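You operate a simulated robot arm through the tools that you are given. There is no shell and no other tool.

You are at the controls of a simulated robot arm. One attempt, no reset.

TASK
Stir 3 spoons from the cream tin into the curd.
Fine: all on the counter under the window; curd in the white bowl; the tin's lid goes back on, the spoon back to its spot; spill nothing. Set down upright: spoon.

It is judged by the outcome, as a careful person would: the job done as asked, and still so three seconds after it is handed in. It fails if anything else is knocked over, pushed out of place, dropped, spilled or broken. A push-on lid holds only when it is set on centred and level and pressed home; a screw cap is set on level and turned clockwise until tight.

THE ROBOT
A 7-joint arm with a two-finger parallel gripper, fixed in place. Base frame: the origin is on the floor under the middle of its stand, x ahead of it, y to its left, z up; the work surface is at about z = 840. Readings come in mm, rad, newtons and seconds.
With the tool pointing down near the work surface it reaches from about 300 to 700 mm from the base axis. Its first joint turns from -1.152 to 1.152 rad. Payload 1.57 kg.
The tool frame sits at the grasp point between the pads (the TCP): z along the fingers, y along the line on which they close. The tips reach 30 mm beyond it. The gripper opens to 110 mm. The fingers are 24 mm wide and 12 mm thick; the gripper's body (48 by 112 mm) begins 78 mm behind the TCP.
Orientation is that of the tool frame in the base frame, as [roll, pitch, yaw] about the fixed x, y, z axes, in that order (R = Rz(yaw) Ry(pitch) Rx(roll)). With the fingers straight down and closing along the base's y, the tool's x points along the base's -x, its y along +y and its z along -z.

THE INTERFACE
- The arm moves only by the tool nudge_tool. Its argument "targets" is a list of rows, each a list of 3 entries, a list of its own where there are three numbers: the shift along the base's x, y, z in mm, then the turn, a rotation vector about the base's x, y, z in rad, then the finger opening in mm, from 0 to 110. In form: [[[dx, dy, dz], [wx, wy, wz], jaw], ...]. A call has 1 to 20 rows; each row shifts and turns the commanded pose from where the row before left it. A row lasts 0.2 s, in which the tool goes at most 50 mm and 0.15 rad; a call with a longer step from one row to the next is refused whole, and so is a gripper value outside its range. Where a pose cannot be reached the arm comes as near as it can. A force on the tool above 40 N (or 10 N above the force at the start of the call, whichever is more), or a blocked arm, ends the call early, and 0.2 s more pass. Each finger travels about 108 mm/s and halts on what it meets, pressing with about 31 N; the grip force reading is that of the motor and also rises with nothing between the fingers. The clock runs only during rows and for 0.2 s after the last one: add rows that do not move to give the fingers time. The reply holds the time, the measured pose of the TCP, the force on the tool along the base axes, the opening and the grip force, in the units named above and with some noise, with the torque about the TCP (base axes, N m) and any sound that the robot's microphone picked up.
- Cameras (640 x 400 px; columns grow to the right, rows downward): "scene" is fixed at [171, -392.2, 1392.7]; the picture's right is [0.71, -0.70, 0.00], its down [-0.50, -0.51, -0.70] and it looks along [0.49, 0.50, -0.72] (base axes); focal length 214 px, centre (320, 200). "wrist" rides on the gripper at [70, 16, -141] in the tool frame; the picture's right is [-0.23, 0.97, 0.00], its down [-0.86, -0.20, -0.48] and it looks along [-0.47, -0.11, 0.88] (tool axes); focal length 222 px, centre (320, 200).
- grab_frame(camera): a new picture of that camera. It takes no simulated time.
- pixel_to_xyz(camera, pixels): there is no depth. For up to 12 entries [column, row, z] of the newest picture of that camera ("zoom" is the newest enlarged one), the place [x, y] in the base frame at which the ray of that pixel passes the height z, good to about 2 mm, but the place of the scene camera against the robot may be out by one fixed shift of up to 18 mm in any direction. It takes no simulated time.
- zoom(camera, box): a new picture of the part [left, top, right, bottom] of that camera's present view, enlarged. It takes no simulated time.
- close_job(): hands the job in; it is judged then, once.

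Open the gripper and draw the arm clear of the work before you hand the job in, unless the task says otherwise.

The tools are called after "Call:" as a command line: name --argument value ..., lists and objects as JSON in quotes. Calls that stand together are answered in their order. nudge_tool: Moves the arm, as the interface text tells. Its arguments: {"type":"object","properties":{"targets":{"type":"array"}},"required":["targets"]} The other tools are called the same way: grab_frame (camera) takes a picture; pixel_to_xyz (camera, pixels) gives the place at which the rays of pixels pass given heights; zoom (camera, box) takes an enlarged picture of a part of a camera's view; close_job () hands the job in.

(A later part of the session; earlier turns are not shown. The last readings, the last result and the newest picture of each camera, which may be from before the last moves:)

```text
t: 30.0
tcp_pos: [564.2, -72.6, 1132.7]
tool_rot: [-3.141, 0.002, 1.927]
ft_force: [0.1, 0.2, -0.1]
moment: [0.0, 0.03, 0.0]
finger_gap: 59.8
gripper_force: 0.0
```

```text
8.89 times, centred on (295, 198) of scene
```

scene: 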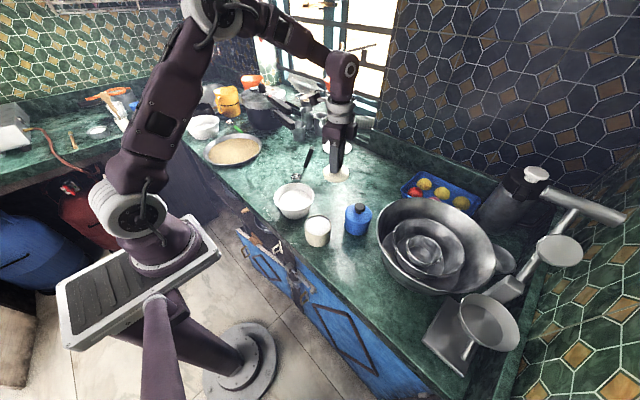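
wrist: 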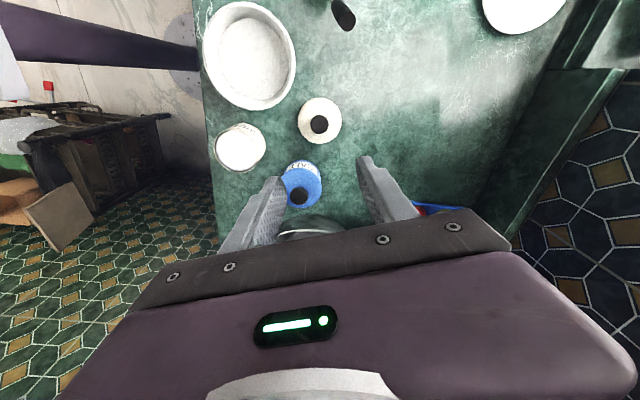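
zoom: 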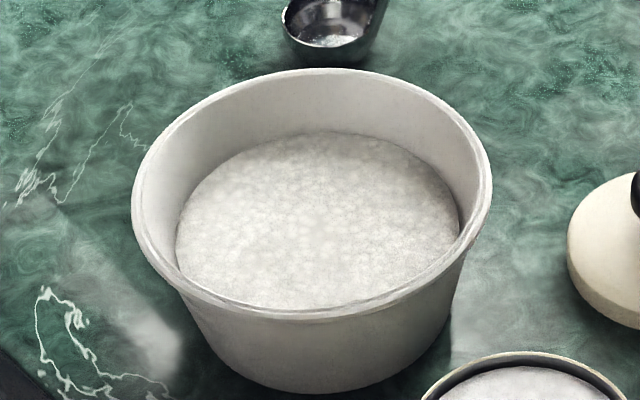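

The curd sits roughly 20 mm below its rim, so there is room for three spoonfuls. Now to the dipper: I'll move to a point on its handle's axis above its end, about (584,27,1057), tilting the tool 21.8° so the fingers line up with the handle.

Call:
nudge_tool --targets '[[[5, 25, -10], [0.119, 0.0444, 0], 60], [[5, 25, -20], [0.119, 0.0444, 0], 60], [[5, 25, -20], [0.119, 0.0444, 0], 60], [[5, 24, -20], [0, 0, 0], 60], [[0, 0, 0], [0, 0, 0], 60]]'

Call:
grab_frame --camera "wrist"

Call:
grab_frame --camera "scene"

```text
t: 31.2
tcp_pos: [586.5, 30.7, 1061.3]
tool_rot: [3.14, -0.381, 1.928]
ft_force: [0.7, -0.4, -0.4]
moment: [-0.01, -0.01, 0.0]
finger_gap: 60.1
gripper_force: 0.0
```

```text
taken
```

wrist: 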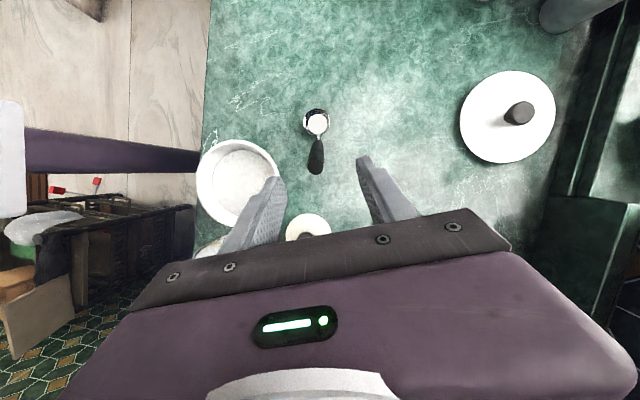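

```text
taken
```

scene: 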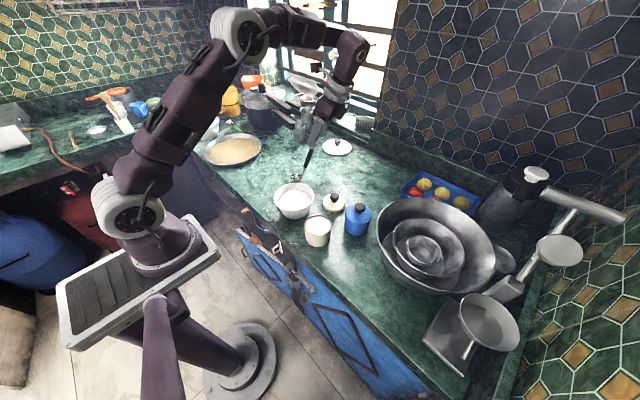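

The dipper is seen end-on between the fingers, at about (316,155). I'll zoom in and compare it with the tool's own axis, which should project along column 320.

Call:
zoom --camera "wrist" --box '[270, 95, 370, 185]'

Call:
zoom --camera "scene" --box '[275, 100, 365, 190]'

```text
4.44 times, centred on (320, 140) of wrist
```

zoom: 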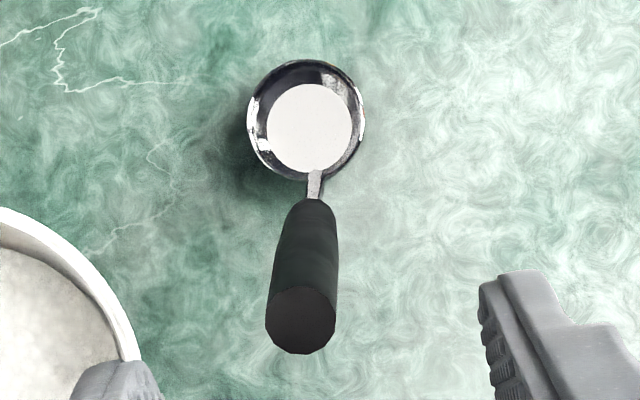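

```text
4.44 times, centred on (320, 145) of scene
```

zoom: 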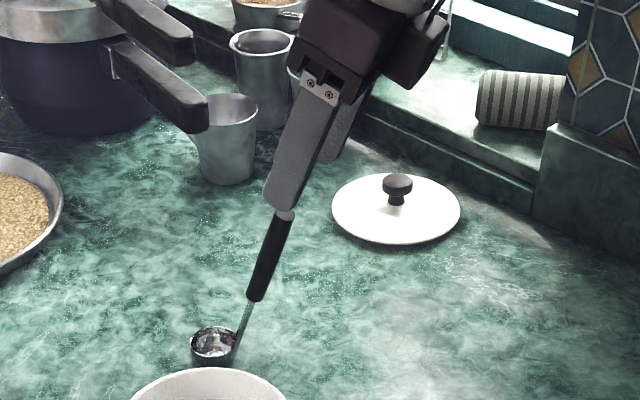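

The handle's end is at zoom (301,320), about 4 mm left of the tool axis and 3 mm off along the tool's x. I'll correct that, add a slight turn, and advance 60 mm along the handle before checking again.

Call:
nudge_tool --targets '[[[-3, -4.1, -1.1], [0.0033, -0.0087, -0.0037], 60], [[-3.9, 10.4, -27.9], [0, 0, 0], 60], [[-3.9, 10.4, -27.9], [0, 0, 0], 60], [[0, 0, 0], [0, 0, 0], 60]]'

Call:
zoom --camera "wrist" --box '[250, 90, 390, 210]'

Call:
zoom --camera "scene" --box '[285, 120, 345, 180]'

```text
t: 32.2
tcp_pos: [576.1, 47.6, 1005.9]
tool_rot: [3.131, -0.381, 1.93]
ft_force: [0.0, 0.5, 0.4]
moment: [-0.02, -0.02, 0.01]
finger_gap: 60.1
gripper_force: 0.1
```

```text
3.33 times, centred on (320, 150) of wrist
```

zoom: 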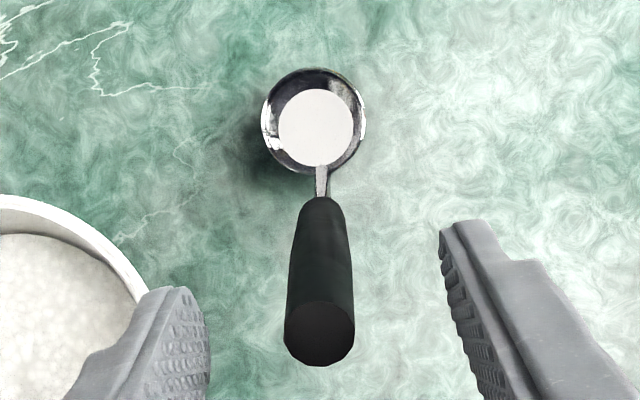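

```text
6.67 times, centred on (315, 150) of scene
```

zoom: 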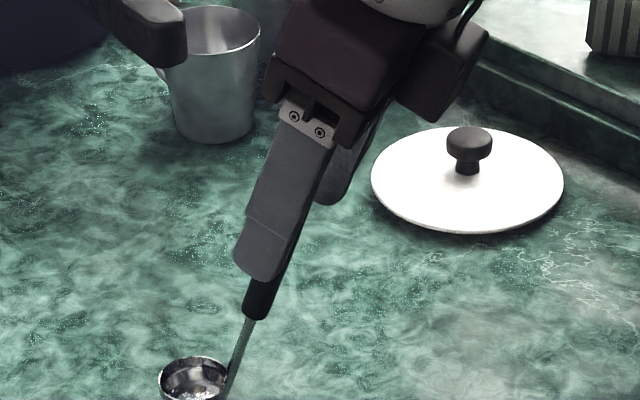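

The handle is now centred (end at zoom (320,335), stem on column 322). I'll advance another 47 mm along it and then close gently.

Call:
nudge_tool --targets '[[[-3.05, 8.2, -21.8], [0, 0, 0], 60], [[-3.05, 8.2, -21.8], [0, 0, 0], 60], [[0, 0, 0], [0, 0, 0], 50], [[0, 0, 0], [0, 0, 0], 40], [[0, 0, 0], [0, 0, 0], 30], [[0, 0, 0], [0, 0, 0], 30]]'

Call:
zoom --camera "wrist" --box '[250, 90, 390, 240]'

Call:
zoom --camera "scene" --box '[285, 120, 345, 180]'

```text
t: 33.6
tcp_pos: [567.5, 63.5, 961.2]
tool_rot: [3.131, -0.38, 1.927]
ft_force: [0.1, 0.5, -0.3]
moment: [0.02, -0.01, 0.0]
finger_gap: 29.8
gripper_force: 0.1
```

```text
2.67 times, centred on (320, 165) of wrist
```

zoom: 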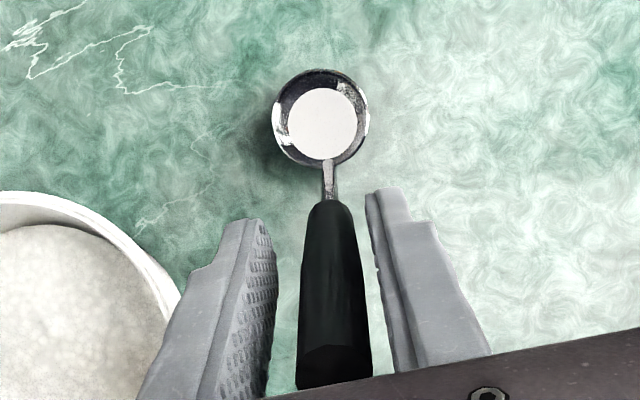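

```text
6.67 times, centred on (315, 150) of scene
```

zoom: 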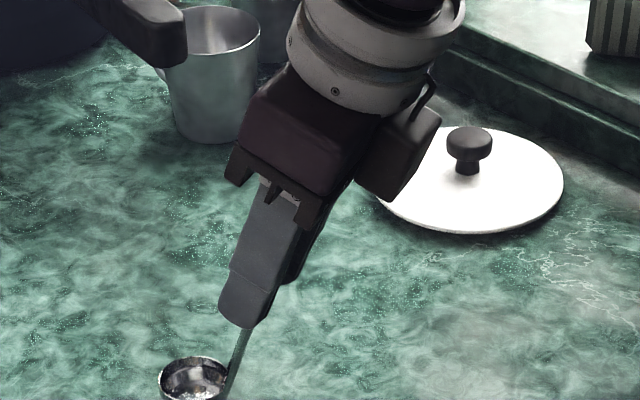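

The handle is now a bit nearer the right finger (gaps about 30 px left, 18 px right), so I'll shift about 2 mm along +c and look again.

Call:
nudge_tool --targets '[[[1.9, 0.7, 0], [0, 0, 0], 30], [[0, 0, 0], [0, 0, 0], 26]]'

Call:
zoom --camera "wrist" --box '[270, 120, 370, 220]'

```text
t: 34.2
tcp_pos: [569.2, 64.3, 961.2]
tool_rot: [3.129, -0.382, 1.93]
ft_force: [1.4, 1.1, 0.1]
moment: [-0.03, 0.02, 0.03]
finger_gap: 25.9
gripper_force: 0.0
```

```text
4.00 times, centred on (320, 170) of wrist
```

zoom: 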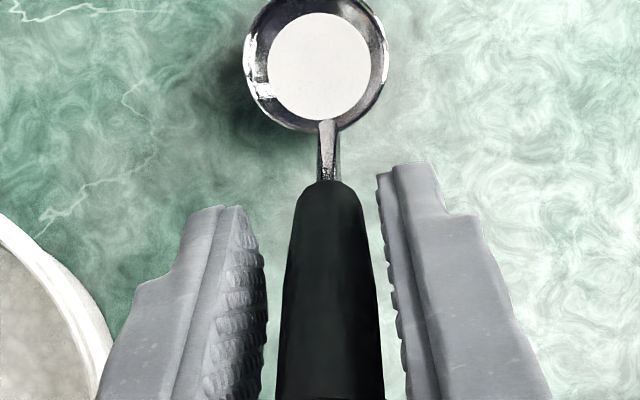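

The gaps are even now (about 20 px each side). I'll close on the handle.

Call:
nudge_tool --targets '[[[0, 0, 0], [0, 0, 0], 22], [[0, 0, 0], [0, 0, 0], 18], [[0, 0, 0], [0, 0, 0], 14], [[0, 0, 0], [0, 0, 0], 10], [[0, 0, 0], [0, 0, 0], 5], [[0, 0, 0], [0, 0, 0], 0], [[0, 0, 0], [0, 0, 0], 0]]'

Call:
zoom --camera "wrist" --box '[270, 100, 370, 200]'

Call:
zoom --camera "scene" --box '[285, 130, 345, 190]'

```text
t: 35.8
tcp_pos: [567.9, 63.4, 961.3]
tool_rot: [3.131, -0.381, 1.929]
ft_force: [-0.2, -0.4, 0.2]
moment: [0.04, -0.07, -0.06]
finger_gap: 15.8
gripper_force: 31.4
```

```text
4.00 times, centred on (320, 150) of wrist
```

zoom: 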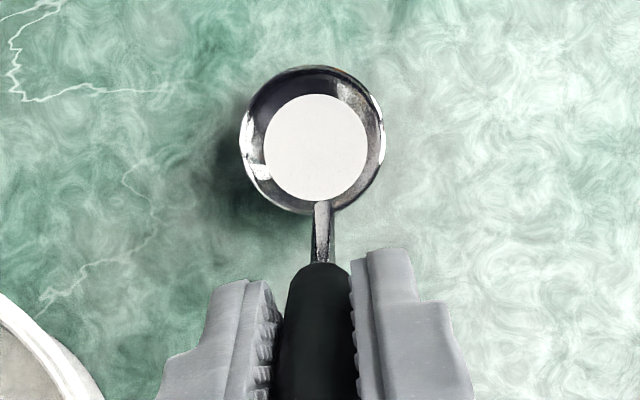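

```text
6.67 times, centred on (315, 160) of scene
```

zoom: 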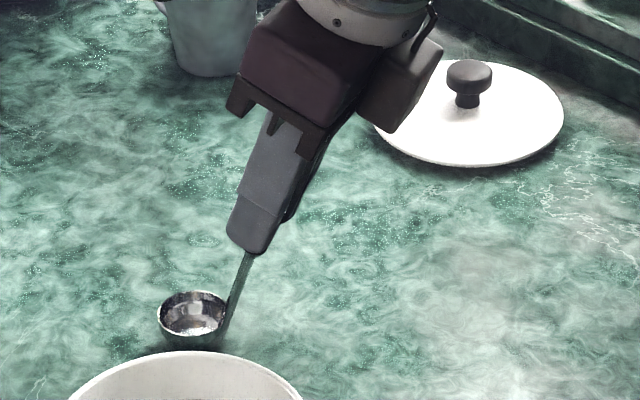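

The dipper's handle is gripped (15.8 mm, 31 N) at TCP about (568.5,64,961). Before lifting, I'll check where the pan and the steel bowls stand so the pouring swing stays clear of them.

Call:
pixel_to_xyz --camera "scene" --pixels '[[205, 148, 880], [262, 145, 880], [233, 133, 880], [240, 164, 880], [377, 230, 950], [435, 200, 950], [358, 207, 949], [230, 163, 880], [250, 160, 880]]'

Call:
nudge_tool --targets '[[[0, 0, 3], [0, 0, 0], 0], [[0, 0, 5], [0, 0, 0], 0], [[0, 0, 7], [0, 0, 0], 0], [[0, 0, 0], [0, 0, 0], 0]]'

Call:
zoom --camera "scene" --box '[285, 130, 345, 190]'

```text
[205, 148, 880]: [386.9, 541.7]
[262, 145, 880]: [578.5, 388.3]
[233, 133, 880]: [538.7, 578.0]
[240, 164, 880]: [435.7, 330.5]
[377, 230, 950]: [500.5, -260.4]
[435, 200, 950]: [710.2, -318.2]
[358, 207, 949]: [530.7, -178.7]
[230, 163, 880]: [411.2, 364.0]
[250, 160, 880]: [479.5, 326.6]
```

```text
t: 36.8
tcp_pos: [569.8, 63.0, 977.7]
tool_rot: [3.131, -0.382, 1.927]
ft_force: [0.2, 0.9, -0.3]
moment: [-0.03, 0.0, -0.04]
finger_gap: 15.6
gripper_force: 30.6
```

```text
6.67 times, centred on (315, 160) of scene
```

zoom: 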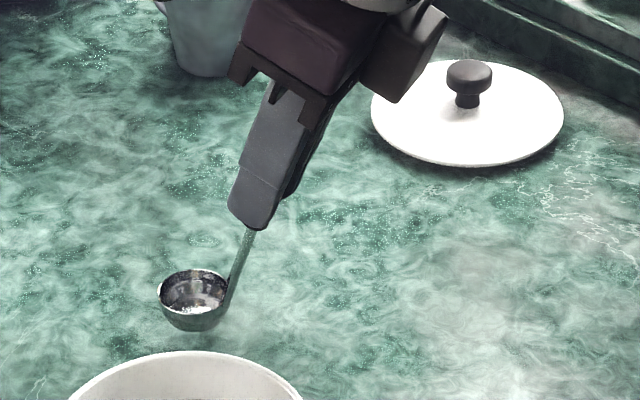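

The dipper lifts cleanly, with its cup level. The pan's near edge is beyond y 325, so the pouring swing is clear of it. I'll raise to z 1065 and carry the empty dipper to above the tin.

Call:
nudge_tool --targets '[[[0, 0, 43], [0, 0, 0], 0], [[0, 0, 43], [0, 0, 0], 0], [[-17.7, -35.6, 0], [0, 0, 0], 0], [[-17.7, -35.6, 0], [0, 0, 0], 0], [[-17.7, -35.6, 0], [0, 0, 0], 0], [[-17.7, -35.6, 0], [0, 0, 0], 0], [[-17.7, -35.6, 0], [0, 0, 0], 0], [[-17.7, -35.6, 0], [0, 0, 0], 0], [[-17.7, -35.6, 0], [0, 0, 0], 0], [[0, 0, 0], [0, 0, 0], 0]]'

Call:
grab_frame --camera "wrist"

Call:
zoom --camera "scene" --box '[280, 160, 370, 250]'

```text
t: 39.0
tcp_pos: [445.3, -184.1, 1061.8]
tool_rot: [3.133, -0.382, 1.929]
ft_force: [-1.4, 0.0, -0.6]
moment: [-0.06, -0.02, 0.0]
finger_gap: 15.7
gripper_force: 30.5
```

```text
taken
```

wrist: 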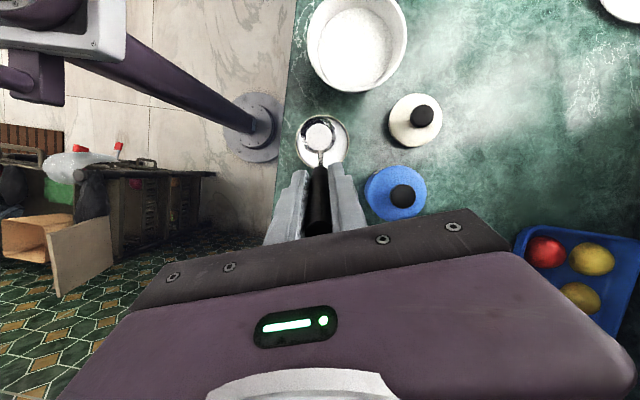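

```text
4.44 times, centred on (325, 205) of scene
```

zoom: 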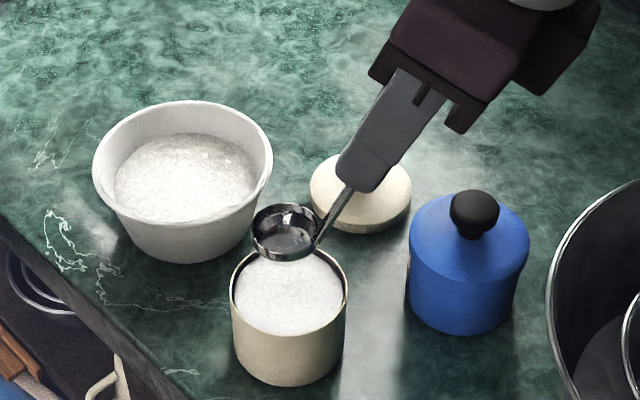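

The cup now hangs over the tin. I'll zoom in with the wrist camera to check how well it is centred over the opening.

Call:
zoom --camera "wrist" --box '[280, 95, 370, 185]'

Call:
pixel_to_xyz --camera "zoom" --pixels '[[284, 186, 961], [210, 185, 961], [360, 185, 961], [170, 195, 898], [410, 195, 898], [285, 100, 898], [285, 330, 898]]'

```text
4.44 times, centred on (325, 140) of wrist
```

zoom: 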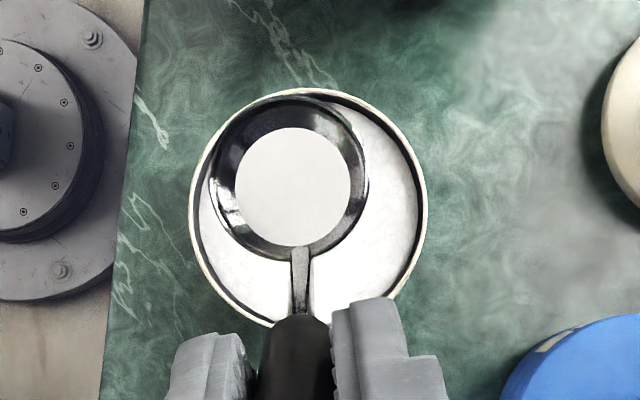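

```text
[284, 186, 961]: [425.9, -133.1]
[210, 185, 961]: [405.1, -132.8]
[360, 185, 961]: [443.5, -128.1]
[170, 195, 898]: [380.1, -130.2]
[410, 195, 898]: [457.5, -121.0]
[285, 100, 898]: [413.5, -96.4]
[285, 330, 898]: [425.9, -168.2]
```

The cup rim is centred at zoom (290,180) and the tin's rim spans columns 190 to 429 from row 88. I'll intersect the tin's edges properly.

Call:
pixel_to_xyz --camera "zoom" --pixels '[[190, 205, 898], [429, 205, 898], [309, 88, 898], [290, 180, 961], [290, 97, 961], [290, 262, 961], [199, 215, 889], [420, 215, 889]]'

```text
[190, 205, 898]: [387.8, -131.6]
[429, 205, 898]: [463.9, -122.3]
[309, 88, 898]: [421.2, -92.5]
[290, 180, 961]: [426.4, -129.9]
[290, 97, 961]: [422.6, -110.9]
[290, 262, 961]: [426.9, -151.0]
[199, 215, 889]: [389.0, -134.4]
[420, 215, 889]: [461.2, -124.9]
```

The cup is centred over the tin within a millimetre or so. I'll tilt the dipper 45° lip-down about the cup, shifting it 4 mm toward the handle side, still above the rim.

Call:
nudge_tool --targets '[[[-4.55, 12.2, 6.8], [-0.1227, -0.0458, 0], 0], [[-4.84, 12.95, 5.0], [-0.1227, -0.0458, 0], 0], [[-5.0, 13.4, 3.0], [-0.1227, -0.0458, 0], 0], [[-5.1, 13.6, 1.0], [-0.1227, -0.0458, 0], 0], [[-5.1, 13.6, -1.0], [-0.1227, -0.0458, 0], 0], [[-5.0, 13.4, -2.9], [-0.1227, -0.0458, 0], 0], [[0, 0, 0], [0, 0, 0], 0]]'

Call:
zoom --camera "scene" --box '[280, 160, 370, 250]'

Call:
grab_frame --camera "wrist"

```text
t: 40.6
tcp_pos: [415.7, -106.9, 1074.6]
tool_rot: [3.129, 0.406, 1.93]
ft_force: [-0.4, 0.1, -0.1]
moment: [0.05, 0.01, 0.0]
finger_gap: 15.7
gripper_force: 31.0
```

```text
4.44 times, centred on (325, 205) of scene
```

zoom: 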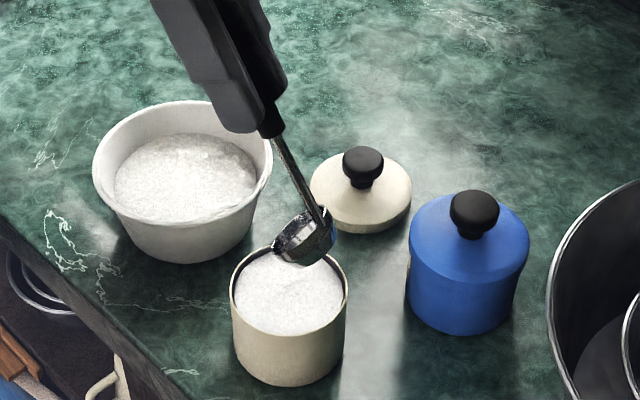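

```text
taken
```

wrist: 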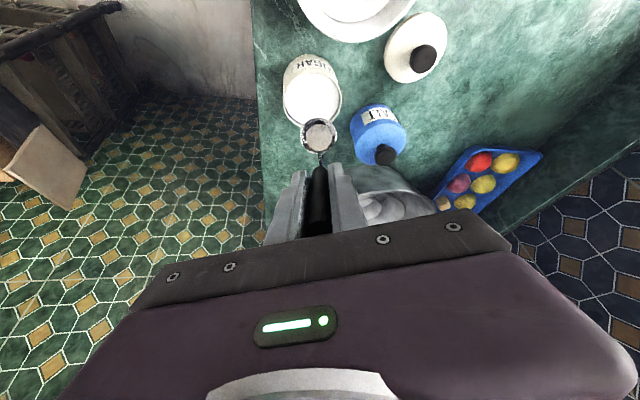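

The cup is tilted 45°, its lip facing +d above the tin. I'll lower it: fast to just above the grains, then slowly, watching the force.

Call:
nudge_tool --targets '[[[0, 0, -20], [0, 0, 0], 0], [[0, 0, -20], [0, 0, 0], 0], [[0, 0, -5], [0, 0, 0], 0], [[0, 0, -4], [0, 0, 0], 0], [[0, 0, -4], [0, 0, 0], 0], [[0, 0, 0], [0, 0, 0], 0]]'

Call:
zoom --camera "scene" --box '[295, 200, 345, 240]'

```text
t: 42.0
tcp_pos: [416.9, -105.7, 1021.0]
tool_rot: [3.131, 0.405, 1.929]
ft_force: [-0.2, -0.2, -0.8]
moment: [0.04, 0.0, 0.01]
finger_gap: 15.7
gripper_force: 30.6
```

```text
10.00 times, centred on (320, 220) of scene
```

zoom: 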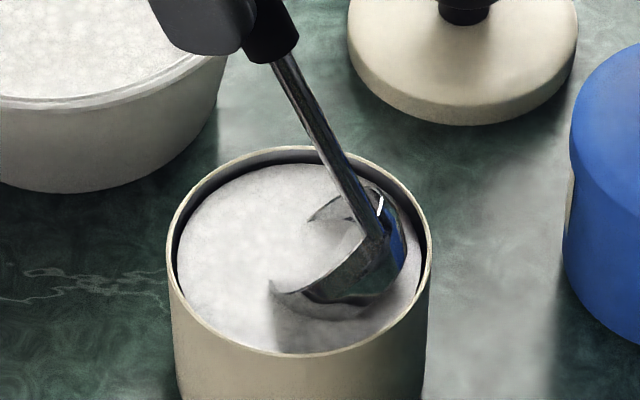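

The lip is already biting into the grains with no measurable force. The cup's back is close to the tin's right wall but clear. I'll go 14 mm deeper.

Call:
nudge_tool --targets '[[[0, 0, -4], [0, 0, 0], 0], [[0, 0, -4], [0, 0, 0], 0], [[0, 0, -3], [0, 0, 0], 0], [[0, 0, -3], [0, 0, 0], 0], [[0, 0, 0], [0, 0, 0], 0]]'

Call:
zoom --camera "scene" --box '[295, 200, 345, 240]'

```text
t: 43.2
tcp_pos: [416.6, -108.1, 1007.4]
tool_rot: [3.133, 0.405, 1.929]
ft_force: [-0.6, 0.0, -0.7]
moment: [0.04, 0.03, 0.01]
finger_gap: 15.7
gripper_force: 30.8
```

```text
10.00 times, centred on (320, 220) of scene
```

zoom: 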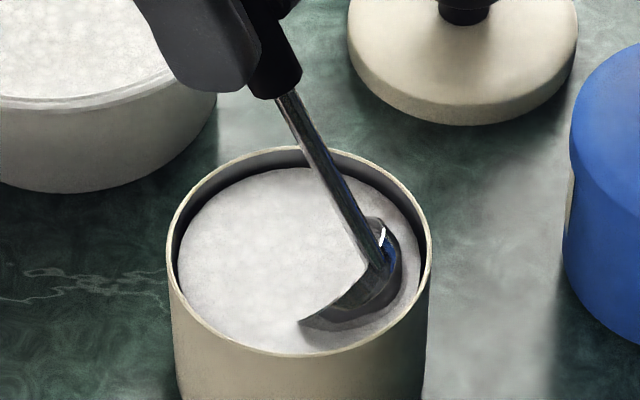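

The cup's mouth is now mostly under the grains (C about z 894). I'll level it while pushing forward 10 mm and slightly down, so it fills.

Call:
nudge_tool --targets '[[[4.66, -12.46, -0.1], [0.1227, 0.0458, 0], 0], [[4.73, -12.65, -2], [0.1227, 0.0458, 0], 0], [[4.73, -12.65, -4], [0.1227, 0.0458, 0], 0], [[4.66, -12.46, -6], [0.1227, 0.0458, 0], 0], [[4.48, -12.0, -5], [0.1227, 0.0458, 0], 0], [[4.2, -11.24, -6.8], [0.1227, 0.0458, 0], 0], [[0, 0, 0], [0, 0, 0], 0]]'

Call:
zoom --camera "scene" --box '[295, 200, 345, 240]'

Call:
zoom --camera "wrist" --box '[270, 85, 380, 185]'

```text
t: 44.8
tcp_pos: [445.1, -181.3, 983.2]
tool_rot: [3.129, -0.381, 1.931]
ft_force: [0.0, 0.0, -1.4]
moment: [-0.06, -0.01, 0.01]
finger_gap: 15.8
gripper_force: 30.6
```

```text
10.00 times, centred on (320, 220) of scene
```

zoom: 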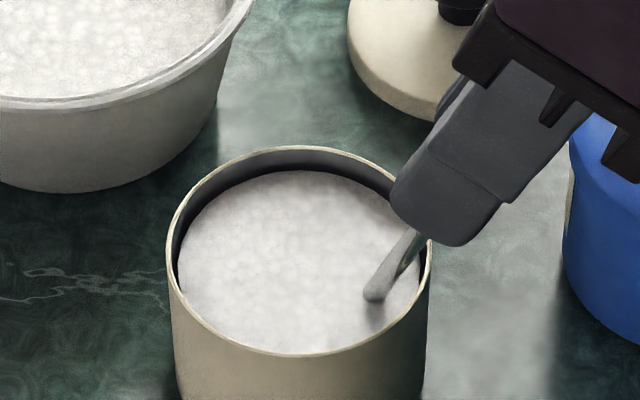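

```text
4.00 times, centred on (325, 135) of wrist
```

zoom: 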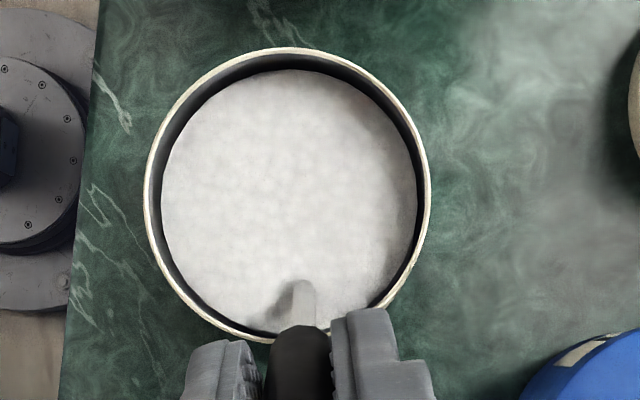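

The cup is fully under the grains and the stem is clear of the rim. I'll lift slowly and straight up, keeping it level.

Call:
nudge_tool --targets '[[[0, 0, 4], [0, 0, 0], 0], [[0, 0, 4], [0, 0, 0], 0], [[0, 0, 4], [0, 0, 0], 0], [[0, 0, 4], [0, 0, 0], 0], [[0, 0, 4], [0, 0, 0], 0], [[0, 0, 4], [0, 0, 0], 0], [[0, 0, 4], [0, 0, 0], 0], [[0, 0, 0], [0, 0, 0], 0]]'

Call:
zoom --camera "scene" --box '[295, 200, 345, 240]'

Call:
zoom --camera "wrist" --box '[270, 85, 380, 185]'

```text
t: 46.6
tcp_pos: [445.6, -181.4, 1011.5]
tool_rot: [3.132, -0.381, 1.928]
ft_force: [0.2, 0.2, 0.1]
moment: [-0.01, -0.03, 0.0]
finger_gap: 16.2
gripper_force: 31.7
```

```text
10.00 times, centred on (320, 220) of scene
```

zoom: 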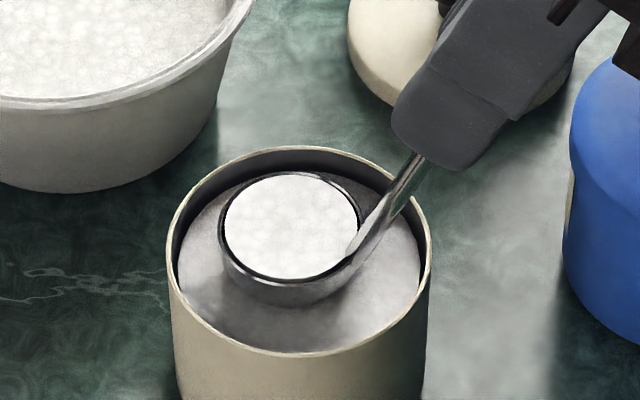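

```text
4.00 times, centred on (325, 135) of wrist
```

zoom: 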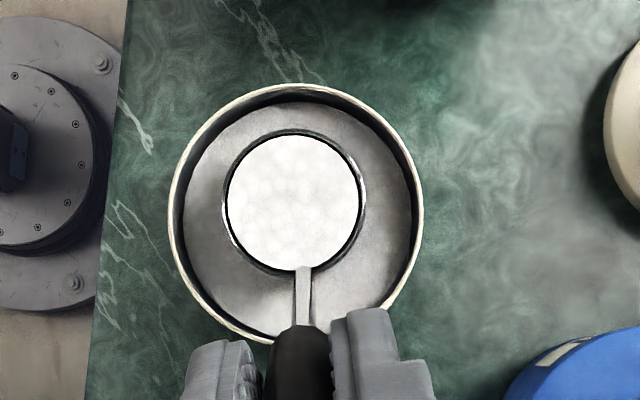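

A full, level spoonful is in the cup. I'll lift it clear of the rim and look once more before crossing.

Call:
nudge_tool --targets '[[[0, 0, 4], [0, 0, 0], 0], [[0, 0, 6], [0, 0, 0], 0], [[0, 0, 8], [0, 0, 0], 0], [[0, 0, 8], [0, 0, 0], 0], [[0, 0, 6], [0, 0, 0], 0], [[0, 0, 4], [0, 0, 0], 0], [[0, 0, 2], [0, 0, 0], 0], [[0, 0, 0], [0, 0, 0], 0]]'

Call:
zoom --camera "scene" --box '[285, 185, 345, 240]'

Call:
zoom --camera "wrist" --box '[270, 85, 380, 185]'

```text
t: 48.4
tcp_pos: [444.3, -180.3, 1049.8]
tool_rot: [3.13, -0.381, 1.927]
ft_force: [-0.1, -0.8, -0.7]
moment: [-0.04, 0.01, 0.03]
finger_gap: 15.9
gripper_force: 31.2
```

```text
7.27 times, centred on (315, 212) of scene
```

zoom: 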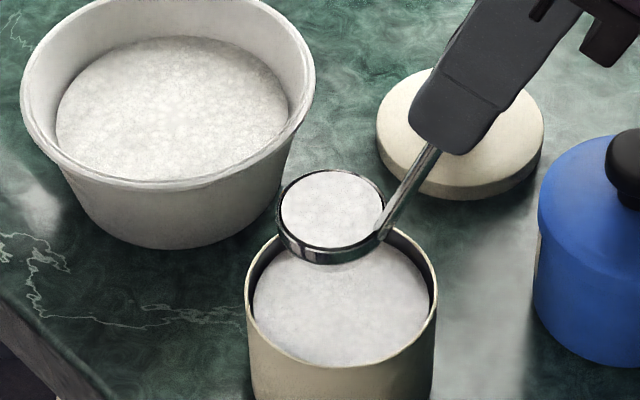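

```text
4.00 times, centred on (325, 135) of wrist
```

zoom: 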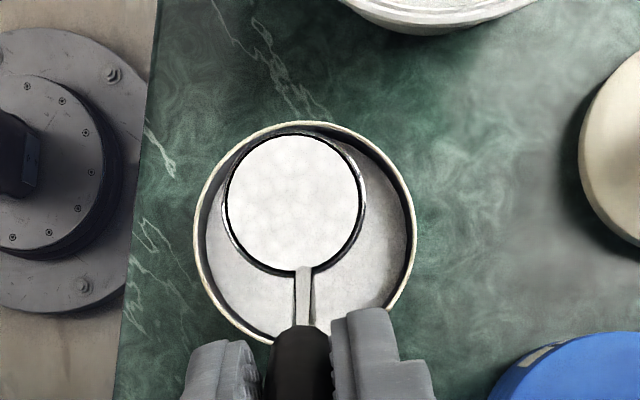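

The spoonful is flush with the cup's rim and nothing sits on the outside. I'll cross smoothly to the bowl with gentle ramps.

Call:
nudge_tool --targets '[[[1.0, 4, 0], [0, 0, 0], 0], [[2.1, 8, 0], [0, 0, 0], 0], [[3.1, 12, 0], [0, 0, 0], 0], [[3.6, 14, 0], [0, 0, 0], 0], [[3.6, 14, 0], [0, 0, 0], 0], [[3.6, 14, 0], [0, 0, 0], 0], [[3.6, 14, 0], [0, 0, 0], 0], [[3.6, 14, 0], [0, 0, 0], 0], [[3.1, 12, 0], [0, 0, 0], 0], [[2.1, 8, 0], [0, 0, 0], 0], [[1.5, 6, 0], [0, 0, 0], 0], [[1.1, 4.5, 0], [0, 0, 0], 0], [[0, 0, 0], [0, 0, 0], 0]]'

Call:
zoom --camera "scene" --box '[265, 165, 345, 240]'

Call:
grab_frame --camera "wrist"

```text
t: 51.2
tcp_pos: [476.6, -56.2, 1048.7]
tool_rot: [3.13, -0.382, 1.93]
ft_force: [-1.2, -0.6, -0.7]
moment: [-0.03, 0.03, 0.03]
finger_gap: 15.8
gripper_force: 30.8
```

```text
5.33 times, centred on (305, 202) of scene
```

zoom: 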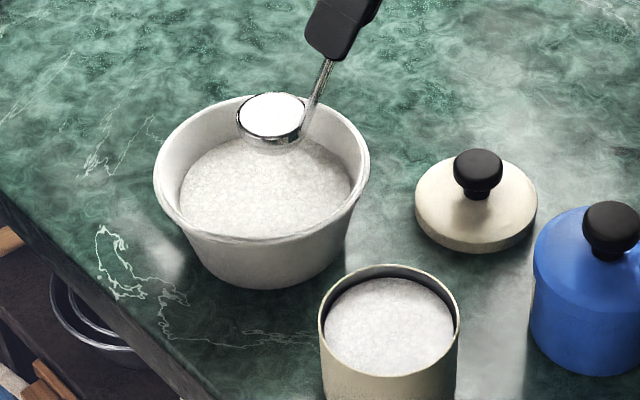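

```text
taken
```

wrist: 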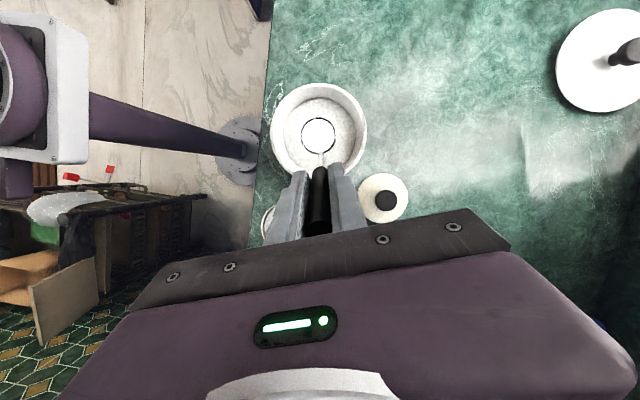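

The spoonful is over the bowl, cup at (318,135) inside the rim that spans columns 270 to 368. I'll check the bowl's centre against the cup's before pouring.

Call:
pixel_to_xyz --camera "wrist" --pixels '[[270, 132, 893], [368, 132, 893], [319, 83, 893], [318, 135, 948], [300, 135, 948], [336, 135, 948]]'

Call:
zoom --camera "wrist" --box '[260, 75, 380, 185]'

```text
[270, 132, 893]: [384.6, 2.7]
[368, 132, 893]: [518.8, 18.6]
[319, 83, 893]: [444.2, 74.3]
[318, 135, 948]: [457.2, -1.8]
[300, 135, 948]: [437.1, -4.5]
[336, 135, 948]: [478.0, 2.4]
```

```text
3.64 times, centred on (320, 130) of wrist
```

zoom: 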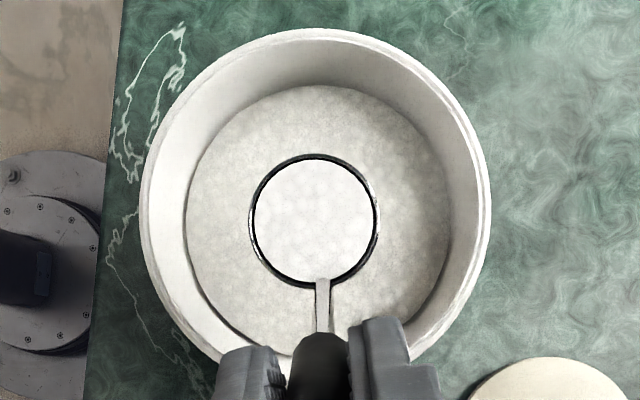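

The cup is about 11 mm to the handle side of the bowl's centre (454,9), which suits pouring over the far lip. I'll tilt to 60° about the cup and look.

Call:
nudge_tool --targets '[[[-2.4, 6.4, 3.6], [-0.0613, -0.0229, 0], 0], [[-2.4, 6.4, 3.2], [-0.0613, -0.0229, 0], 0], [[-5.08, 13.59, 5.0], [-0.1227, -0.0458, 0], 0], [[-5.25, 14.06, 3.0], [-0.1227, -0.0458, 0], 0], [[-5.32, 14.24, 1.0], [-0.1227, -0.0458, 0], 0], [[-5.32, 14.24, -1.0], [-0.1227, -0.0458, 0], 0], [[-5.25, 14.06, -2.9], [-0.1227, -0.0458, 0], 0], [[-5.08, 13.59, -4.9], [-0.1227, -0.0458, 0], 0], [[-4.8, 12.84, -6.7], [-0.1227, -0.0458, 0], 0], [[0, 0, 0], [0, 0, 0], 0]]'

Call:
zoom --camera "scene" --box '[265, 165, 345, 240]'

Call:
zoom --camera "wrist" --box '[230, 35, 410, 185]'

```text
t: 53.4
tcp_pos: [433.4, 54.8, 1047.9]
tool_rot: [3.132, 0.669, 1.931]
ft_force: [0.0, -0.4, -0.9]
moment: [0.04, 0.03, 0.01]
finger_gap: 15.7
gripper_force: 31.4
```

```text
5.33 times, centred on (305, 202) of scene
```

zoom: 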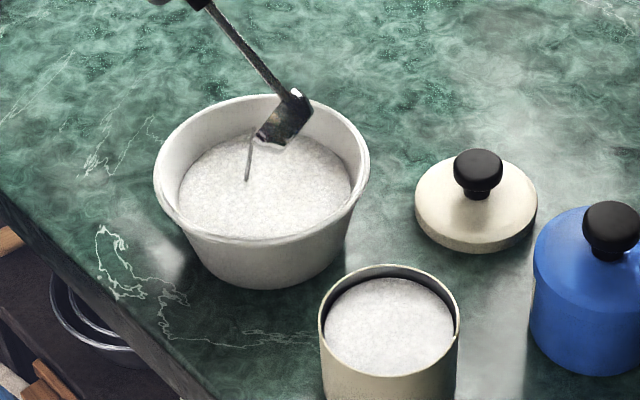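

```text
2.67 times, centred on (320, 110) of wrist
```

zoom: 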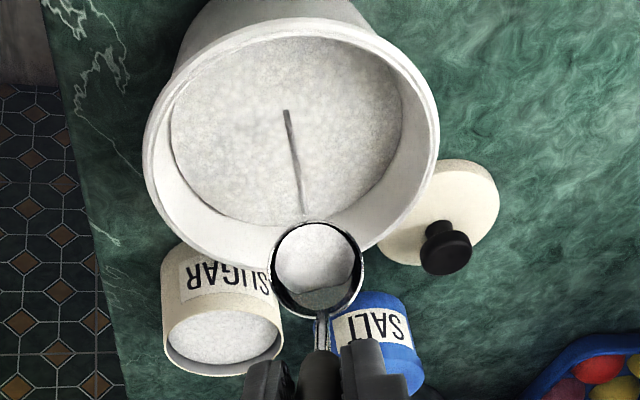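

A thin stream is running from the lip into the middle of the bowl. I'll keep tilting slowly to 105° and let it run out.

Call:
nudge_tool --targets '[[[0, 0, 0], [0, 0, 0], 0], [[0, 0, 0], [0, 0, 0], 0], [[-4.45, 11.9, -8.5], [-0.1227, -0.0458, 0], 0], [[0, 0, 0], [0, 0, 0], 0], [[-4.03, 10.78, -10.1], [-0.1227, -0.0458, 0], 0], [[0, 0, 0], [0, 0, 0], 0], [[-3.54, 9.46, -11.4], [-0.1227, -0.0458, 0], 0], [[0, 0, 0], [0, 0, 0], 0], [[-3.01, 8.06, -12.7], [-0.1227, -0.0458, 0], 0], [[0, 0, 0], [0, 0, 0], 0]]'

Call:
zoom --camera "scene" --box '[265, 165, 345, 240]'

Call:
grab_frame --camera "wrist"

```text
t: 55.6
tcp_pos: [419.7, 94.1, 1006.4]
tool_rot: [3.136, 1.19, 1.932]
ft_force: [-0.4, -0.3, -0.4]
moment: [0.05, 0.04, -0.04]
finger_gap: 15.9
gripper_force: 31.2
```

```text
5.33 times, centred on (305, 202) of scene
```

zoom: 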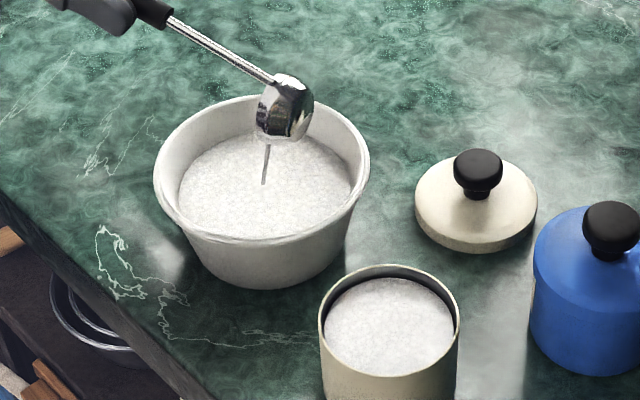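

```text
taken
```

wrist: 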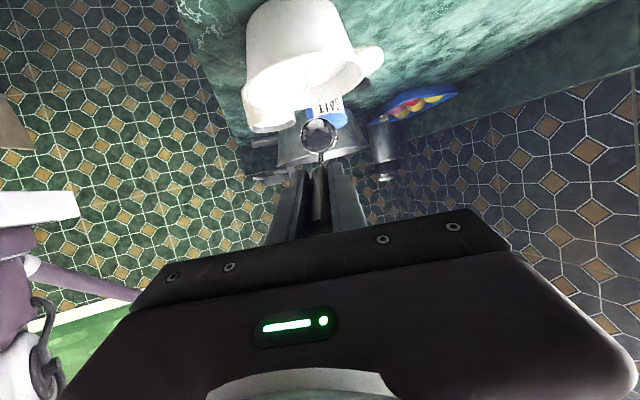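

At 90° a stream is still falling inside the bowl. I'll continue to 112° and wait for it to finish.

Call:
nudge_tool --targets '[[[-2.35, 6.28, -13.7], [-0.1227, -0.0458, 0], 0], [[0, 0, 0], [0, 0, 0], 0], [[-1.75, 4.69, -14.5], [-0.1227, -0.0458, 0], 0], [[0, 0, 0], [0, 0, 0], 0], [[-1.05, 2.81, -15.0], [-0.1227, -0.0458, 0], 0], [[0, 0, 0], [0, 0, 0], 0], [[0, 0, 0], [0, 0, 0], 0], [[0, 0, 0], [0, 0, 0], 0], [[0, 0, 0], [0, 0, 0], 0]]'

Call:
zoom --camera "scene" --box '[265, 165, 345, 240]'

Call:
zoom --camera "wrist" --box '[270, 85, 370, 185]'

```text
t: 57.6
tcp_pos: [429.9, 113.6, 970.0]
tool_rot: [-0.385, 1.559, -1.592]
ft_force: [-0.6, -0.1, -0.4]
moment: [0.11, 0.04, -0.03]
finger_gap: 15.8
gripper_force: 31.7
out of reach, approached as far as the arm can: row 3, 5
```

```text
5.33 times, centred on (305, 202) of scene
```

zoom: 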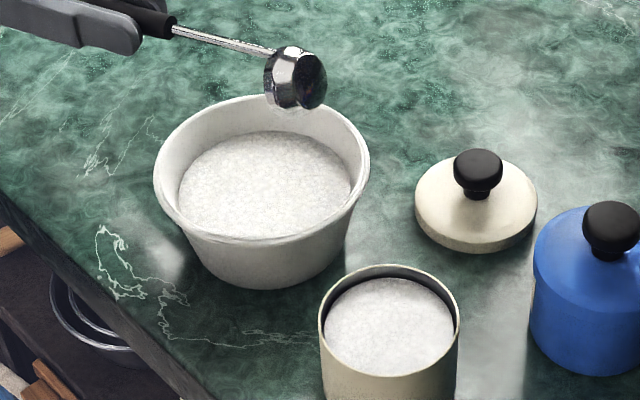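

```text
4.00 times, centred on (320, 135) of wrist
```

zoom: 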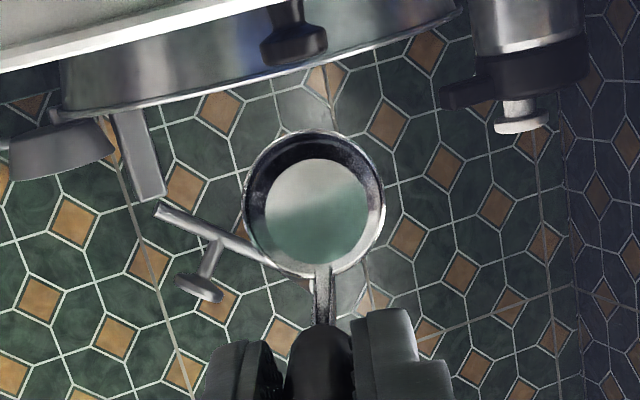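

The cup is empty and nothing fell outside the bowl. The last two tilt steps were at the reach limit, so I'll back out the same way to 90° and check the pose; later pours will stop near 97°.

Call:
nudge_tool --targets '[[[1.05, -2.81, 15.0], [0.1227, 0.0458, 0], 0], [[1.75, -4.69, 14.5], [0.1227, 0.0458, 0], 0], [[2.35, -6.28, 13.7], [0.1227, 0.0458, 0], 0], [[0, 0, 0], [0, 0, 0], 0]]'

Call:
zoom --camera "wrist" --box '[230, 60, 410, 210]'

```text
t: 58.6
tcp_pos: [436.0, 100.8, 1010.8]
tool_rot: [3.137, 1.187, 1.932]
ft_force: [0.7, -0.5, -0.4]
moment: [0.06, 0.04, 0.0]
finger_gap: 15.8
gripper_force: 31.0
```

```text
2.67 times, centred on (320, 135) of wrist
```

zoom: 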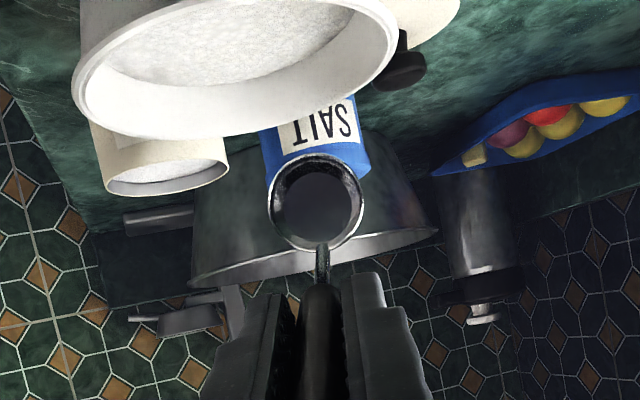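

The commanded pose was clipped, so the dipper is now about 16 mm further in x, still over the bowl; the cup is clean and empty. I'll level it here over the bowl before moving, so no stray grain can drop outside.

Call:
nudge_tool --targets '[[[3.01, -8.06, 12.7], [0.1227, 0.0458, 0], 0], [[3.54, -9.46, 11.4], [0.1227, 0.0458, 0], 0], [[4.03, -10.78, 10.1], [0.1227, 0.0458, 0], 0], [[4.45, -11.9, 8.5], [0.1227, 0.0458, 0], 0], [[4.8, -12.84, 6.7], [0.1227, 0.0458, 0], 0], [[5.08, -13.59, 4.9], [0.1227, 0.0458, 0], 0], [[5.25, -14.06, 2.9], [0.1227, 0.0458, 0], 0], [[5.32, -14.24, 1.0], [0.1227, 0.0458, 0], 0], [[5.32, -14.24, -1.0], [0.1227, 0.0458, 0], 0], [[5.25, -14.06, -3.0], [0.1227, 0.0458, 0], 0], [[5.08, -13.59, -5.0], [0.1227, 0.0458, 0], 0], [[4.8, -12.84, -6.8], [0.1227, 0.0458, 0], 0], [[0, 0, 0], [0, 0, 0], 0]]'

Call:
zoom --camera "scene" --box '[265, 165, 345, 240]'

Call:
zoom --camera "wrist" --box '[260, 75, 380, 185]'

```text
t: 61.4
tcp_pos: [489.8, -49.3, 1052.1]
tool_rot: [3.13, -0.382, 1.929]
ft_force: [-0.3, 0.3, -0.5]
moment: [-0.05, -0.03, -0.01]
finger_gap: 15.6
gripper_force: 31.5
```

```text
5.33 times, centred on (305, 202) of scene
```

zoom: 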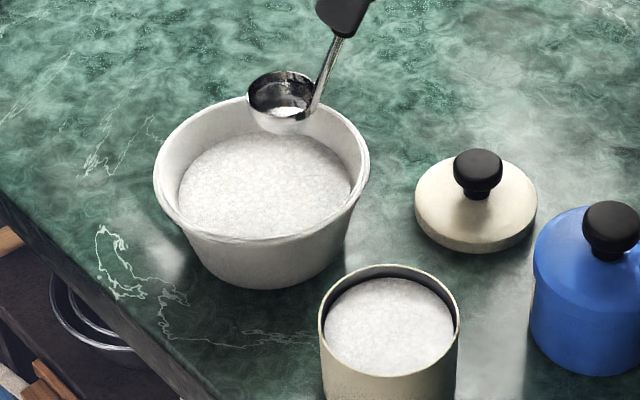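

```text
3.64 times, centred on (320, 130) of wrist
```

zoom: 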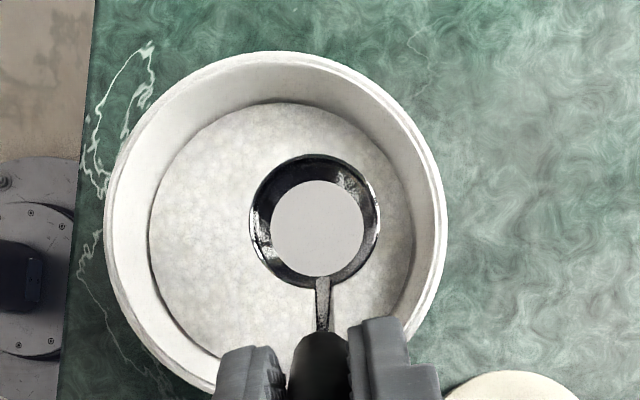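

The dipper is level and empty. I'll carry it back over the tin and tilt it 45° there, as before.

Call:
nudge_tool --targets '[[[-11.2, -33.8, 1.5], [0, 0, 0], 0], [[-11.2, -33.8, 1.5], [0, 0, 0], 0], [[-11.2, -33.8, 1.5], [0, 0, 0], 0], [[-11.2, -33.8, 1.5], [0, 0, 0], 0], [[0, 0, 0], [0, 0, 0], 0]]'

Call:
zoom --camera "wrist" --box '[280, 95, 370, 185]'

Call:
zoom --camera "scene" --box '[285, 185, 345, 240]'

```text
t: 62.6
tcp_pos: [448.3, -184.5, 1060.3]
tool_rot: [3.131, -0.381, 1.929]
ft_force: [-0.3, -0.3, -0.1]
moment: [-0.07, -0.02, -0.03]
finger_gap: 15.7
gripper_force: 31.1
```

```text
4.44 times, centred on (325, 140) of wrist
```

zoom: 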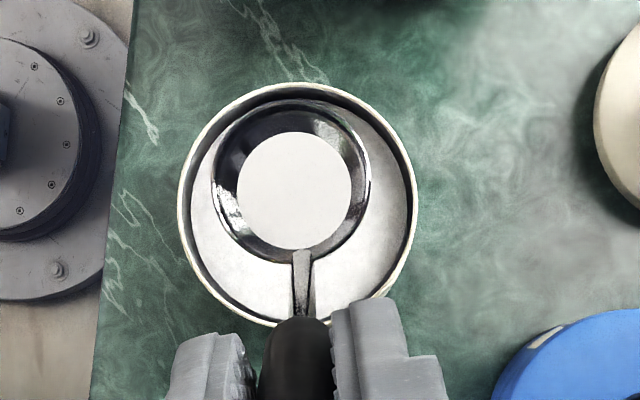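

```text
7.27 times, centred on (315, 212) of scene
```

zoom: 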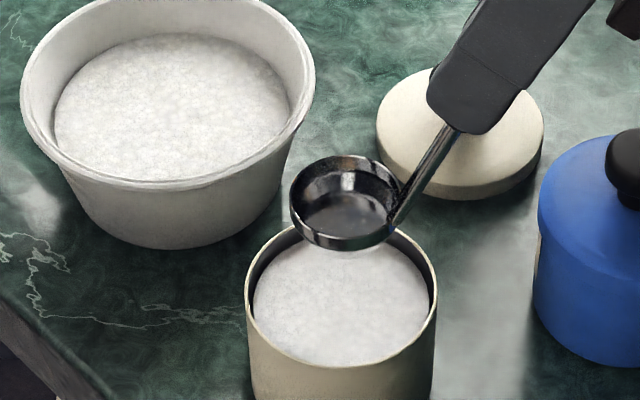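

The cup is over the opening, about 2 mm off along c, which I'll correct. Now tilt 45° and lower to just into the grains.

Call:
nudge_tool --targets '[[[-6.4, 11.5, 6.8], [-0.1227, -0.0458, 0], 0], [[-4.84, 12.95, 5.0], [-0.1227, -0.0458, 0], 0], [[-5.0, 13.4, 3.0], [-0.1227, -0.0458, 0], 0], [[-5.1, 13.6, 1.0], [-0.1227, -0.0458, 0], 0], [[-5.1, 13.6, -1.0], [-0.1227, -0.0458, 0], 0], [[-5.0, 13.4, -2.9], [-0.1227, -0.0458, 0], 0], [[0, 0, -18], [0, 0, 0], 0], [[0, 0, -18], [0, 0, 0], 0], [[0, 0, -5], [0, 0, 0], 0], [[0, 0, -4], [0, 0, 0], 0], [[0, 0, 0], [0, 0, 0], 0]]'

Call:
zoom --camera "scene" --box '[295, 200, 345, 240]'

```text
t: 65.0
tcp_pos: [415.9, -106.3, 1027.1]
tool_rot: [3.132, 0.406, 1.928]
ft_force: [-0.2, -0.5, -1.9]
moment: [0.03, -0.01, 0.01]
finger_gap: 15.7
gripper_force: 31.0
```

```text
10.00 times, centred on (320, 220) of scene
```

zoom: 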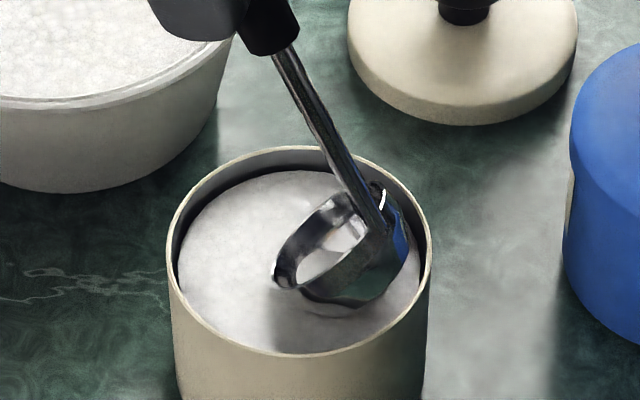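

The bottom edge is just entering the grains. I'll go 25 mm deeper in small steps.

Call:
nudge_tool --targets '[[[0, 0, -5], [0, 0, 0], 0], [[0, 0, -5], [0, 0, 0], 0], [[0, 0, -5], [0, 0, 0], 0], [[0, 0, -4], [0, 0, 0], 0], [[0, 0, -3], [0, 0, 0], 0], [[0, 0, -2], [0, 0, 0], 0], [[0, 0, 0], [0, 0, 0], 0]]'

Call:
zoom --camera "scene" --box '[295, 200, 345, 240]'

```text
t: 66.6
tcp_pos: [415.9, -104.1, 1002.1]
tool_rot: [3.131, 0.404, 1.929]
ft_force: [-0.3, -0.5, -0.8]
moment: [0.03, 0.04, 0.0]
finger_gap: 15.6
gripper_force: 31.2
```

```text
10.00 times, centred on (320, 220) of scene
```

zoom: 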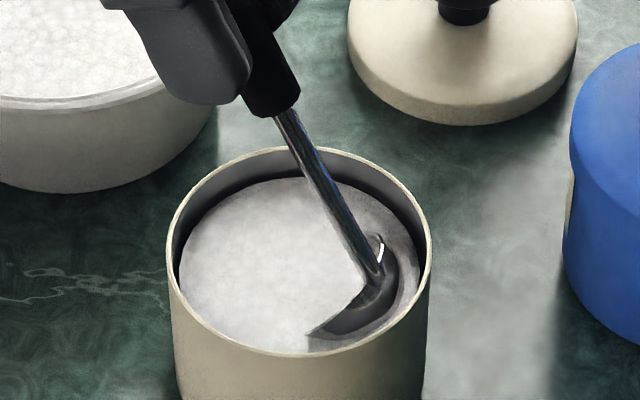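

The mouth is nearly buried again and the stem is clear of the rim. I'll level the cup while pushing forward and down.

Call:
nudge_tool --targets '[[[4.66, -12.46, -0.1], [0.1227, 0.0458, 0], 0], [[4.73, -12.65, -2], [0.1227, 0.0458, 0], 0], [[4.73, -12.65, -4], [0.1227, 0.0458, 0], 0], [[4.66, -12.46, -6], [0.1227, 0.0458, 0], 0], [[4.48, -12.0, -5], [0.1227, 0.0458, 0], 0], [[4.2, -11.24, -6.8], [0.1227, 0.0458, 0], 0], [[0, 0, 0], [0, 0, 0], 0]]'

Call:
zoom --camera "scene" --box '[295, 200, 345, 240]'

Call:
zoom --camera "wrist" --box '[270, 85, 380, 185]'

```text
t: 68.2
tcp_pos: [443.5, -177.9, 977.5]
tool_rot: [3.129, -0.382, 1.93]
ft_force: [-0.2, 0.7, -0.7]
moment: [-0.06, 0.02, 0.0]
finger_gap: 15.9
gripper_force: 30.8
```

```text
10.00 times, centred on (320, 220) of scene
```

zoom: 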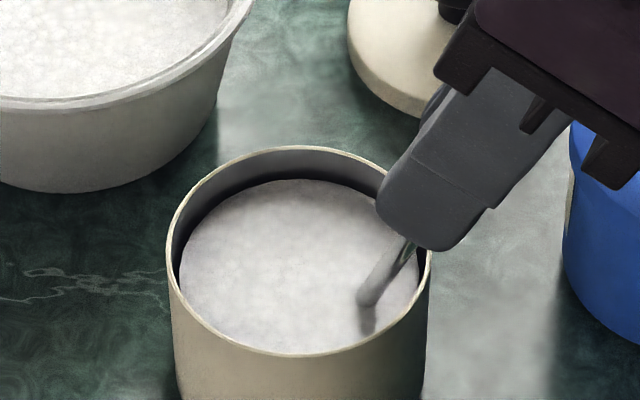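

```text
4.00 times, centred on (325, 135) of wrist
```

zoom: 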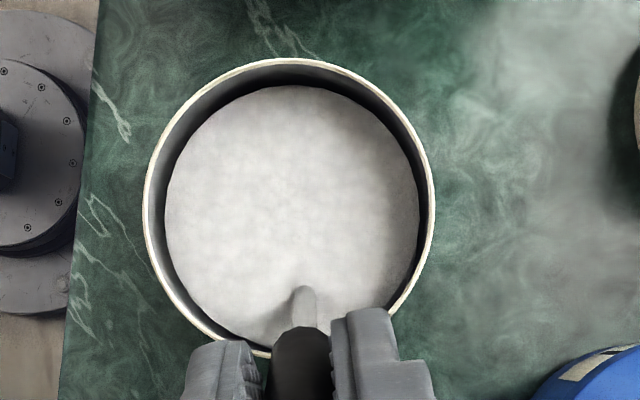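

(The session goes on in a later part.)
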